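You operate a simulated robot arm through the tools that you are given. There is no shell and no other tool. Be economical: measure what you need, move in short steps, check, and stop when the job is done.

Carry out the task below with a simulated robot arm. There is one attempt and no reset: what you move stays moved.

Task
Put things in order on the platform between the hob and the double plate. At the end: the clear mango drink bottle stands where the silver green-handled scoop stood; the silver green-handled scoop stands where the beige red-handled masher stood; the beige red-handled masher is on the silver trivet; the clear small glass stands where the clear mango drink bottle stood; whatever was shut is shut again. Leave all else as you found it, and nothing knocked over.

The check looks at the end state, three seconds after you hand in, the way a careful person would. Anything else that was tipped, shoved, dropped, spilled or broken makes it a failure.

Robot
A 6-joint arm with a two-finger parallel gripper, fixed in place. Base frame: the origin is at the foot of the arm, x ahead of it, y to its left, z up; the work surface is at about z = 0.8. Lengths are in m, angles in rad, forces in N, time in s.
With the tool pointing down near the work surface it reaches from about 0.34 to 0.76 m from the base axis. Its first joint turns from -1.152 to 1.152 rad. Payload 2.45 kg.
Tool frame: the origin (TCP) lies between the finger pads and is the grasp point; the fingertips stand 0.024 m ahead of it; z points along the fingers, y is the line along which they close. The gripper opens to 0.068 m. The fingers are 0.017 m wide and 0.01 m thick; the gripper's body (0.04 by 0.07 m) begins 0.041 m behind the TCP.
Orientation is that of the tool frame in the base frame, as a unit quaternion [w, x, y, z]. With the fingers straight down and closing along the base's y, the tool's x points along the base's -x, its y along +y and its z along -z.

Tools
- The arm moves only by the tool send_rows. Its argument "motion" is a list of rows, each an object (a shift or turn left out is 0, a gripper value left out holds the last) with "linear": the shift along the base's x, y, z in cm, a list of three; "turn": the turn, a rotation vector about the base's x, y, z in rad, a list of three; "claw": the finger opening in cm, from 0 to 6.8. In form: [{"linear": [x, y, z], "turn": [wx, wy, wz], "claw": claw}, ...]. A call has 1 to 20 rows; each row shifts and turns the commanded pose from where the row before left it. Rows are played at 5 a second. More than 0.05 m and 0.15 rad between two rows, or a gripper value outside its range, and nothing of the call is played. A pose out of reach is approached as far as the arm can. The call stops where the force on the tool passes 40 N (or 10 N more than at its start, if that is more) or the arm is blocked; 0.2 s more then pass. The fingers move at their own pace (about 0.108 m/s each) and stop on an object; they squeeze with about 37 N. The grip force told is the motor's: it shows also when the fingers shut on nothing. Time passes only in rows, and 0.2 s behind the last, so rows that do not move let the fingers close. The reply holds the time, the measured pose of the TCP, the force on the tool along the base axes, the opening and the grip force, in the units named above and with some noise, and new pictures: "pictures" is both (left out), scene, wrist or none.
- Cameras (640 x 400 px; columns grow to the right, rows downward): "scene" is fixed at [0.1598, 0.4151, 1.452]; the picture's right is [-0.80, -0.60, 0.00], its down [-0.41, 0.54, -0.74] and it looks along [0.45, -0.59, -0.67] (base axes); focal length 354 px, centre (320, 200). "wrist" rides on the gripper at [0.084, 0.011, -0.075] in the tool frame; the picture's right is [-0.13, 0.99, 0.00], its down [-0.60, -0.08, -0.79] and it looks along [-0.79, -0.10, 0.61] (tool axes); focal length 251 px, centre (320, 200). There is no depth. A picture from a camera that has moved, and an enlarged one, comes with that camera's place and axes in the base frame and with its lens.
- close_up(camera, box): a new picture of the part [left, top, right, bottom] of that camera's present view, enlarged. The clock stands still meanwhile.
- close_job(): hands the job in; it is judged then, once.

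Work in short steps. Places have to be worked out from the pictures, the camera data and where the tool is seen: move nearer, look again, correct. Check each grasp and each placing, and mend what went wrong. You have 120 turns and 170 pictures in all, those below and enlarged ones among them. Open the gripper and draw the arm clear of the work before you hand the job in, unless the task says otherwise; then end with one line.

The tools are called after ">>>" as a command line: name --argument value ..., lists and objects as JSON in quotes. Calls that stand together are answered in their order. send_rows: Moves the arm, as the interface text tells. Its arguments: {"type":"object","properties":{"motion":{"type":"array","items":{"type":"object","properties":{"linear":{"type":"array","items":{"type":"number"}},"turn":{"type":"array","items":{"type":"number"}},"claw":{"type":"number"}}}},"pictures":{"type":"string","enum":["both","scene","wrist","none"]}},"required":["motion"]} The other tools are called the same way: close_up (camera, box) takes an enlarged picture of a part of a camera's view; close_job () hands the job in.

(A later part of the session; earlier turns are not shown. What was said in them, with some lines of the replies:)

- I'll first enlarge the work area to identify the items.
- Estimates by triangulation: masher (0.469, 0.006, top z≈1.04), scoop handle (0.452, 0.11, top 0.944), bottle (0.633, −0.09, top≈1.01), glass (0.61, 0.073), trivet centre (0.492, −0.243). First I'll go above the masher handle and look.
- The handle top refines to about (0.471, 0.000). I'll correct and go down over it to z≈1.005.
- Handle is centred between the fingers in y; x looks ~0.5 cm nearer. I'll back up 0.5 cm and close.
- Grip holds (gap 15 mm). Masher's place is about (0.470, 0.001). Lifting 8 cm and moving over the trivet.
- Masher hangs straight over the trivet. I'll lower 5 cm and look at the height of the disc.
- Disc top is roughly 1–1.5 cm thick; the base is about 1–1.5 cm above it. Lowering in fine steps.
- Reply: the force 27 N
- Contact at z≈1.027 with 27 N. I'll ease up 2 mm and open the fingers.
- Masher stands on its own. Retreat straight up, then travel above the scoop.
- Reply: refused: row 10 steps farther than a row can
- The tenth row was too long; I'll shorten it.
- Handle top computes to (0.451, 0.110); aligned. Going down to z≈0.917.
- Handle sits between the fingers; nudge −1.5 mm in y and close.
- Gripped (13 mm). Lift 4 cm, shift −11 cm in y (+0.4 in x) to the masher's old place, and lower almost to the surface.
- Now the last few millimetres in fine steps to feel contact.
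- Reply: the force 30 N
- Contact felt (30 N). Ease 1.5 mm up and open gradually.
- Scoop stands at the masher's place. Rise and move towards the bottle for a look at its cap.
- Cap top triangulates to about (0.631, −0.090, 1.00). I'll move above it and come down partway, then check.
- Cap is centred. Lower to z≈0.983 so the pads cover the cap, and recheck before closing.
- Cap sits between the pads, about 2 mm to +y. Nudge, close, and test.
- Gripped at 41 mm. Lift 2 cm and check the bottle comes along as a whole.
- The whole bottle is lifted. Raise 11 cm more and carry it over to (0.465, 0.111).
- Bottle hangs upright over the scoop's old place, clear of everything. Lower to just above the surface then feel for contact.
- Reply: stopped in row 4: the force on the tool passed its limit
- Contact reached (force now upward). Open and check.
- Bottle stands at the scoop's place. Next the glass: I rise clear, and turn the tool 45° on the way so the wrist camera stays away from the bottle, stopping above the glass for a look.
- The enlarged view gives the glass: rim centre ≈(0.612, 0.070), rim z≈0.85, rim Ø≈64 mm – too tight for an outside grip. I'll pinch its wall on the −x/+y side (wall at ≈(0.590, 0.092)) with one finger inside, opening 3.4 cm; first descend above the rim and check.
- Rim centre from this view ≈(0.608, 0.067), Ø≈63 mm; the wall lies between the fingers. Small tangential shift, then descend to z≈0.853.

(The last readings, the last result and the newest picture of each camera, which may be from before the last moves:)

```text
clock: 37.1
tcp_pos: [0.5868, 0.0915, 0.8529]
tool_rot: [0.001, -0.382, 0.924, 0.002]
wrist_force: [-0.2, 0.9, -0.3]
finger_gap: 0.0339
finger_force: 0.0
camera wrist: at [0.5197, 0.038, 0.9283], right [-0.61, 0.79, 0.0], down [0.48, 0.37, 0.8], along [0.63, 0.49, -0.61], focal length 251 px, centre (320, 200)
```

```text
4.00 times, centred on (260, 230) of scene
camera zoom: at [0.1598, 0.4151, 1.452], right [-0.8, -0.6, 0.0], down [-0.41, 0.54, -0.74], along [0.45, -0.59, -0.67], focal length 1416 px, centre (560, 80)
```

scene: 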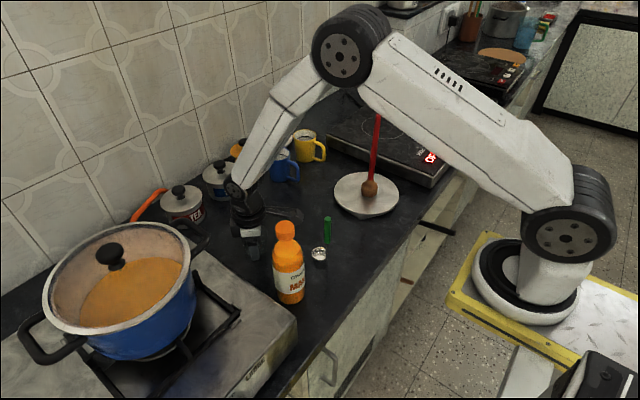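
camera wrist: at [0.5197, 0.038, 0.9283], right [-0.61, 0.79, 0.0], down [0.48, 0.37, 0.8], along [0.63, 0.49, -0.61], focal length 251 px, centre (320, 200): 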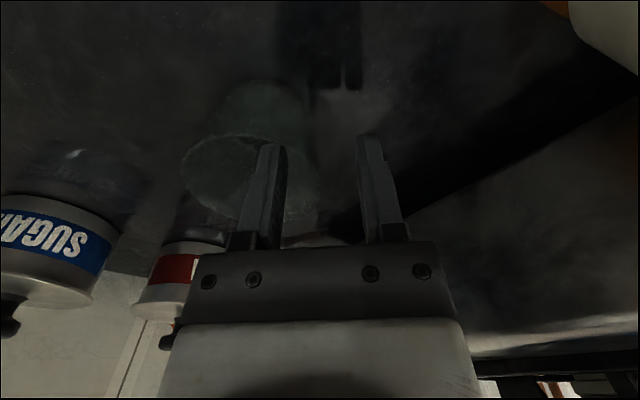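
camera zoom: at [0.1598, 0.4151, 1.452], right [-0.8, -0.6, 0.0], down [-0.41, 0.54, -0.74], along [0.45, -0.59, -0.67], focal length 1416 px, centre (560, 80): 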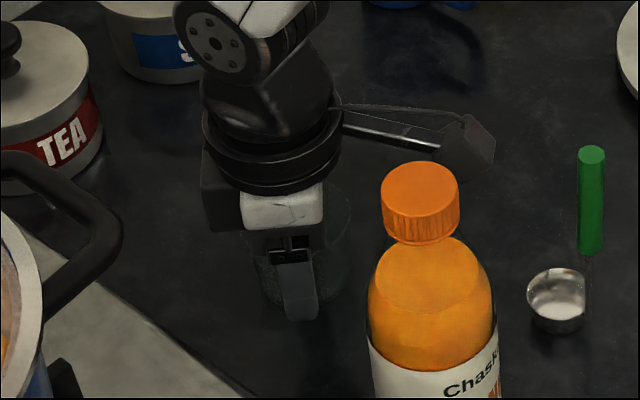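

No contact on the way down; the wall is between the fingers. Close in steps.

>>> send_rows --motion '[{"claw": 2.4}, {"claw": 1.4}, {"claw": 0.6}, {"claw": 0}, {}, {}]'

>>> close_up --camera "wrist" --box '[160, 60, 480, 260]'

```text
clock: 38.5
tcp_pos: [0.5867, 0.0916, 0.8543]
tool_rot: [0.003, -0.383, 0.924, 0.0]
wrist_force: [0.3, -2.0, 10.0]
finger_gap: 0.003
finger_force: 27.4
camera wrist: at [0.5201, 0.0381, 0.9289], right [-0.61, 0.79, 0.0], down [0.48, 0.37, 0.8], along [0.63, 0.49, -0.6], focal length 251 px, centre (320, 200)
```

scene: 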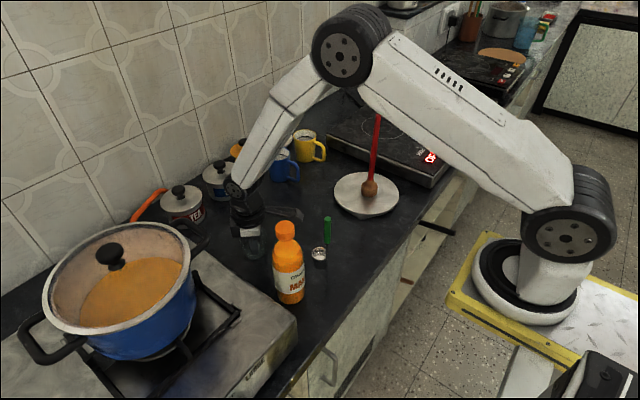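
wrist: 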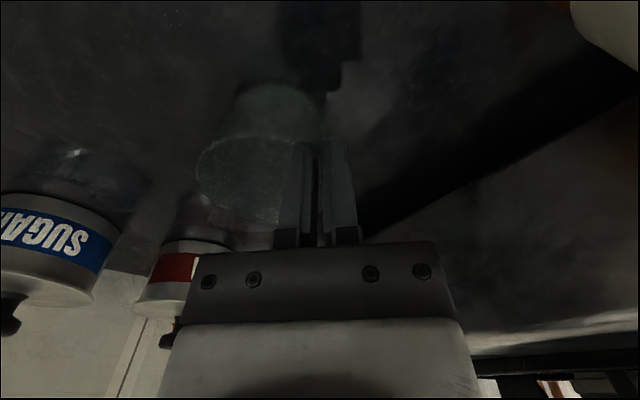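

```text
2.00 times, centred on (320, 160) of wrist
camera zoom: at [0.5201, 0.0381, 0.9289], right [-0.61, 0.79, 0.0], down [0.48, 0.37, 0.8], along [0.63, 0.49, -0.6], focal length 503 px, centre (320, 280)
```

zoom: 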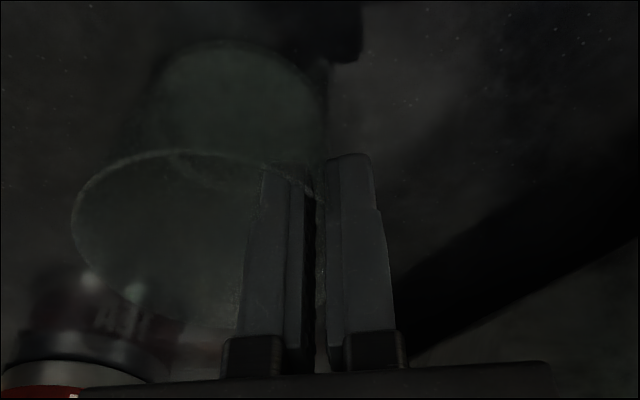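

Wall pinched (3 mm). Lift 2 cm gently and look.

>>> send_rows --motion '[{"linear": [0, 0, 0.6]}, {"linear": [0, 0, 0.7]}, {"linear": [0, 0, 0.7]}, {}]' --pictures "none"

>>> close_up --camera "scene" --box '[200, 180, 320, 280]'

>>> close_up --camera "wrist" --box '[160, 60, 480, 260]'

```text
clock: 39.5
tcp_pos: [0.5876, 0.0929, 0.8745]
tool_rot: [0.002, -0.384, 0.923, 0.002]
wrist_force: [-0.4, -0.7, -2.1]
finger_gap: 0.0019
finger_force: 26.0
```

```text
4.00 times, centred on (260, 230) of scene
camera zoom: at [0.1599, 0.4151, 1.452], right [-0.8, -0.6, 0.0], down [-0.41, 0.54, -0.74], along [0.45, -0.59, -0.67], focal length 1416 px, centre (560, 80)
```

zoom: 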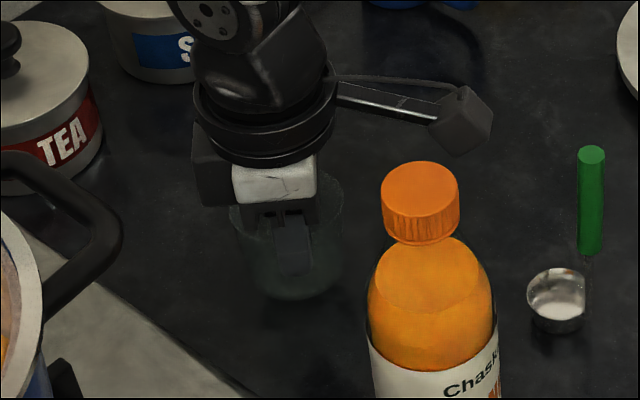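

```text
2.00 times, centred on (320, 160) of wrist
camera zoom: at [0.5197, 0.0391, 0.9489], right [-0.61, 0.79, 0.0], down [0.48, 0.37, 0.79], along [0.63, 0.49, -0.61], focal length 503 px, centre (320, 280)
```

zoom: 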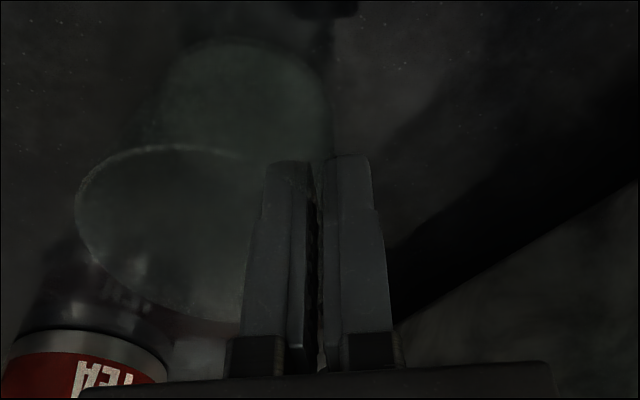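

Glass is lifted. Raise 4 cm more and carry it to the bottle's old place (TCP ≈(0.609, −0.068)).

>>> send_rows --motion '[{"linear": [0, 0, 2]}, {"linear": [0, 0, 2]}, {"linear": [0.5, -3.2, 0]}, {"linear": [0.4, -3.2, 0]}, {"linear": [0.4, -3.2, 0]}, {"linear": [0.4, -3.2, 0]}, {"linear": [0.4, -3.2, 0]}, {}, {"linear": [0, 0, -2]}, {}]'

>>> close_up --camera "scene" --box '[230, 120, 370, 240]'

```text
clock: 41.7
tcp_pos: [0.6044, -0.067, 0.8948]
tool_rot: [0.001, -0.383, 0.924, 0.002]
wrist_force: [1.1, -0.7, -1.3]
finger_gap: 0.0018
finger_force: 26.1
camera wrist: at [0.5381, -0.1192, 0.9699], right [-0.61, 0.79, 0.0], down [0.48, 0.37, 0.8], along [0.63, 0.49, -0.61], focal length 251 px, centre (320, 200)
```

scene: 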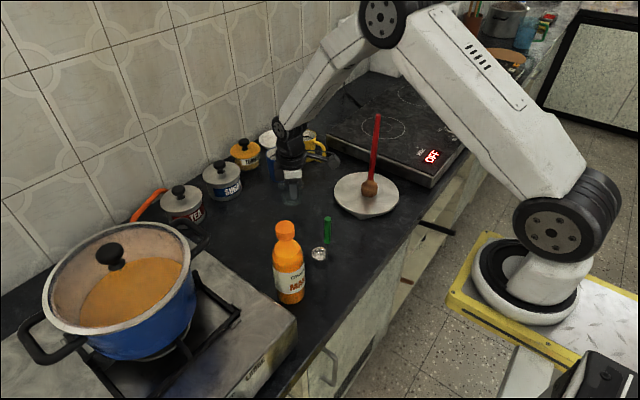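
wrist: 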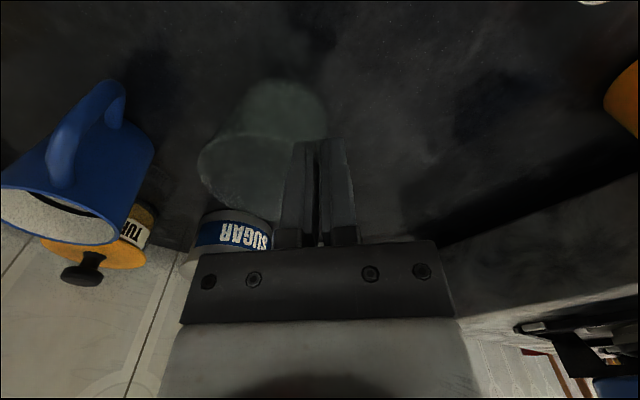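

```text
3.33 times, centred on (300, 180) of scene
camera zoom: at [0.1599, 0.4151, 1.452], right [-0.8, -0.6, 0.0], down [-0.41, 0.54, -0.74], along [0.45, -0.59, -0.67], focal length 1180 px, centre (387, 267)
```

zoom: 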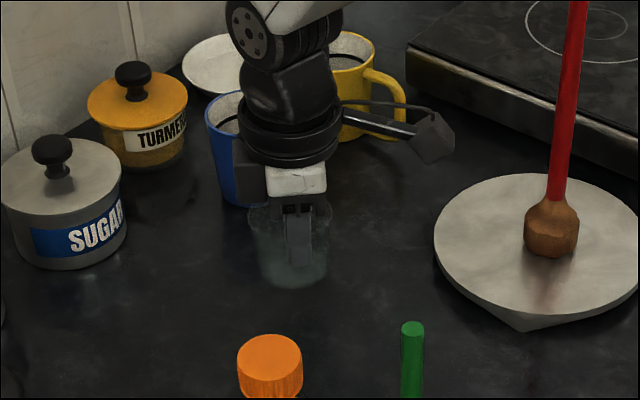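

Good clearance to the mug. Shift +3 mm in x, lower to near the surface, then fine steps.

>>> send_rows --motion '[{"linear": [0.3, -0.1, -1.5]}, {"linear": [0, 0, -1.5]}, {}, {"linear": [0, 0, -0.3]}, {"linear": [0, 0, -0.2]}, {}]' --pictures "none"

```text
clock: 43.1
tcp_pos: [0.6092, -0.0693, 0.8592]
tool_rot: [0.002, -0.382, 0.924, 0.002]
wrist_force: [-0.3, 0.1, -0.8]
finger_gap: 0.0018
finger_force: 26.8
```

>>> send_rows --motion '[{"linear": [0, 0, -0.2]}, {}, {"linear": [0, 0, -0.2]}, {}, {"linear": [0, 0, -0.1]}, {}]' --pictures "none"

```text
clock: 44.5
tcp_pos: [0.6107, -0.0701, 0.8554]
tool_rot: [0.002, -0.383, 0.924, 0.001]
wrist_force: [-5.2, 4.0, 18.3]
finger_gap: 0.003
finger_force: 26.3
```

Contact (18 N up). Open in steps to 3.4 cm.

>>> send_rows --motion '[{"linear": [0, 0, 0.1]}, {"claw": 0.8}, {"claw": 1.6}, {"claw": 2.6}, {"claw": 3.2}, {}, {}]'

>>> close_up --camera "wrist" --box '[160, 60, 480, 260]'

```text
clock: 46.1
tcp_pos: [0.6109, -0.0693, 0.8543]
tool_rot: [0.001, -0.382, 0.924, 0.001]
wrist_force: [0.2, 0.6, -0.1]
finger_gap: 0.0321
finger_force: 0.0
camera wrist: at [0.5441, -0.1225, 0.93], right [-0.61, 0.79, 0.0], down [0.48, 0.37, 0.8], along [0.63, 0.49, -0.61], focal length 251 px, centre (320, 200)
```

scene: 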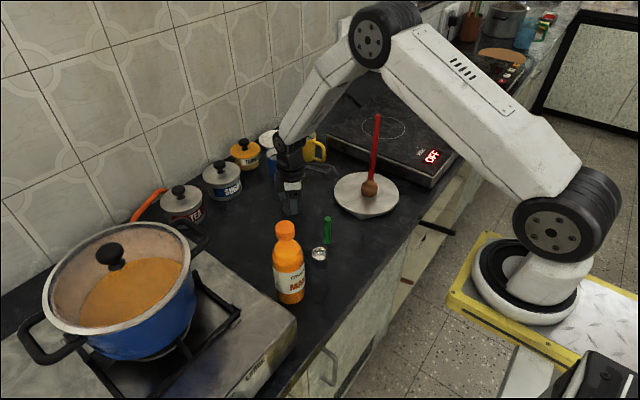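
wrist: 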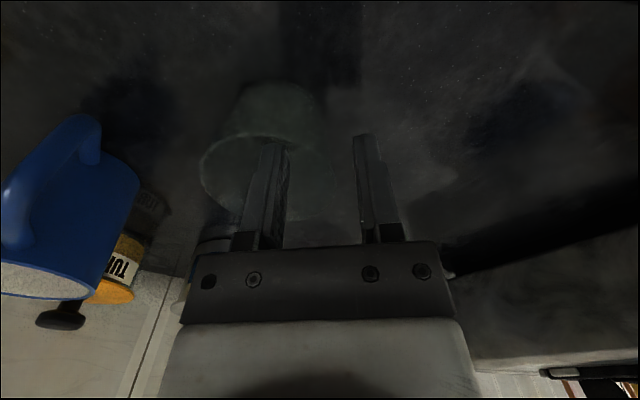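

```text
2.00 times, centred on (320, 160) of wrist
camera zoom: at [0.5441, -0.1225, 0.93], right [-0.61, 0.79, 0.0], down [0.48, 0.37, 0.8], along [0.63, 0.49, -0.61], focal length 503 px, centre (320, 280)
```

zoom: 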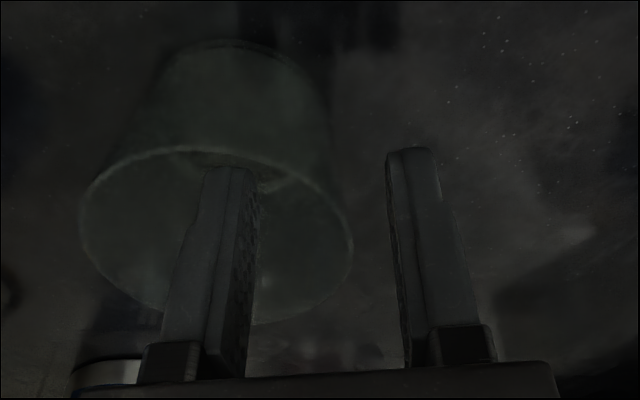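

Glass released and upright with the inner finger clear of the walls. Rise straight up.

>>> send_rows --motion '[{"linear": [0, 0, 2]}, {"linear": [0, 0, 3]}, {"linear": [0, 0, 4]}, {"linear": [0, 0, 4.5]}, {"linear": [0, 0, 4.5]}, {"linear": [0, 0, 4.5]}, {"linear": [-4, 0, 2]}, {"linear": [-4, 0, 0]}, {}]'

>>> close_up --camera "scene" --box '[230, 120, 410, 310]'

```text
clock: 48.1
tcp_pos: [0.5326, -0.0675, 1.1001]
tool_rot: [0.001, -0.382, 0.924, 0.002]
wrist_force: [-0.3, -0.3, 0.5]
finger_gap: 0.0319
finger_force: 0.1
camera wrist: at [0.4666, -0.1205, 1.1757], right [-0.61, 0.79, 0.0], down [0.48, 0.37, 0.8], along [0.63, 0.49, -0.61], focal length 251 px, centre (320, 200)
```

scene: 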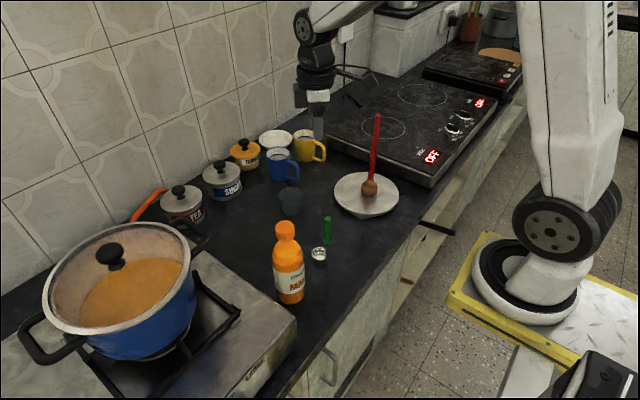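
wrist: 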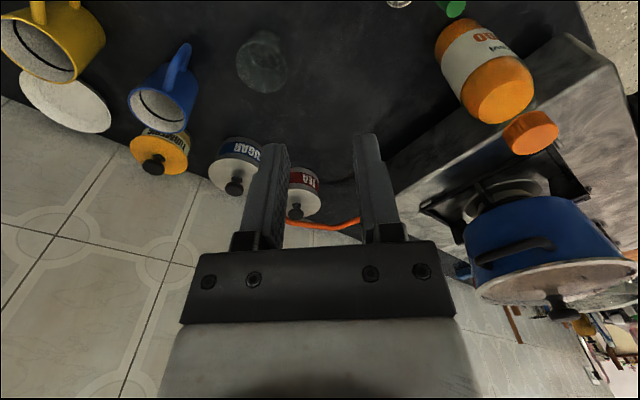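

```text
2.11 times, centred on (320, 215) of scene
camera zoom: at [0.1598, 0.4151, 1.452], right [-0.8, -0.6, 0.0], down [-0.41, 0.54, -0.74], along [0.45, -0.59, -0.67], focal length 746 px, centre (320, 168)
```

zoom: 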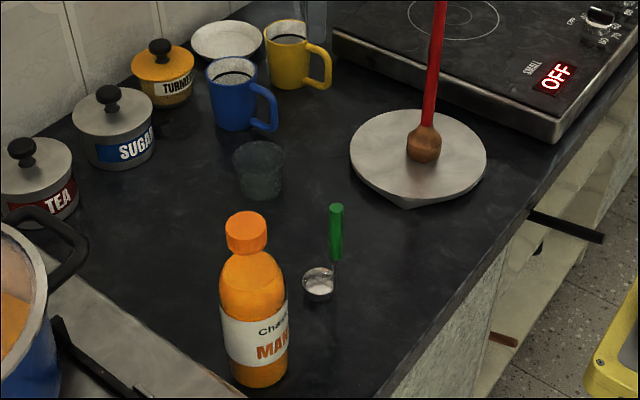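

Everything stands in its new place and nothing else moved. Open the gripper and draw the arm further up and back before handing in.

>>> send_rows --motion '[{"linear": [0, 0, 4], "claw": 6.8}, {"linear": [-4, -1, 0]}, {"linear": [-4, -1, 0]}, {}, {}]' --pictures "scene"

```text
clock: 49.3
tcp_pos: [0.4543, -0.0918, 1.1415]
tool_rot: [0.001, -0.384, 0.923, 0.002]
wrist_force: [0.8, -0.8, -0.4]
finger_gap: 0.0681
finger_force: 0.1
```

scene: 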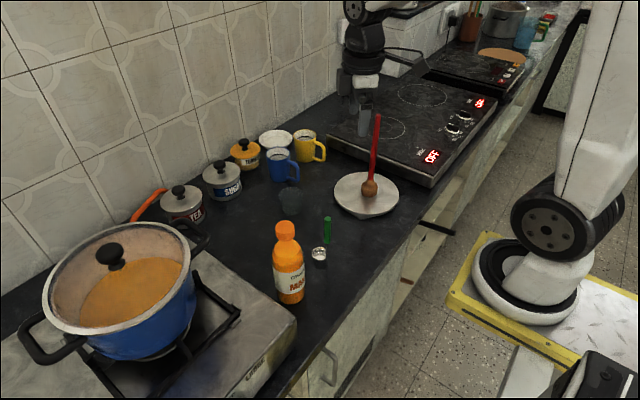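

The arm is clear and all the items are standing; handing in.

>>> close_job

```text
The job is handed in.
```

I handed the job in: the masher is on the trivet, and the scoop, bottle and glass each stand in the spot you named. Nothing needed opening, and the last picture showed everything upright and nothing else out of place.
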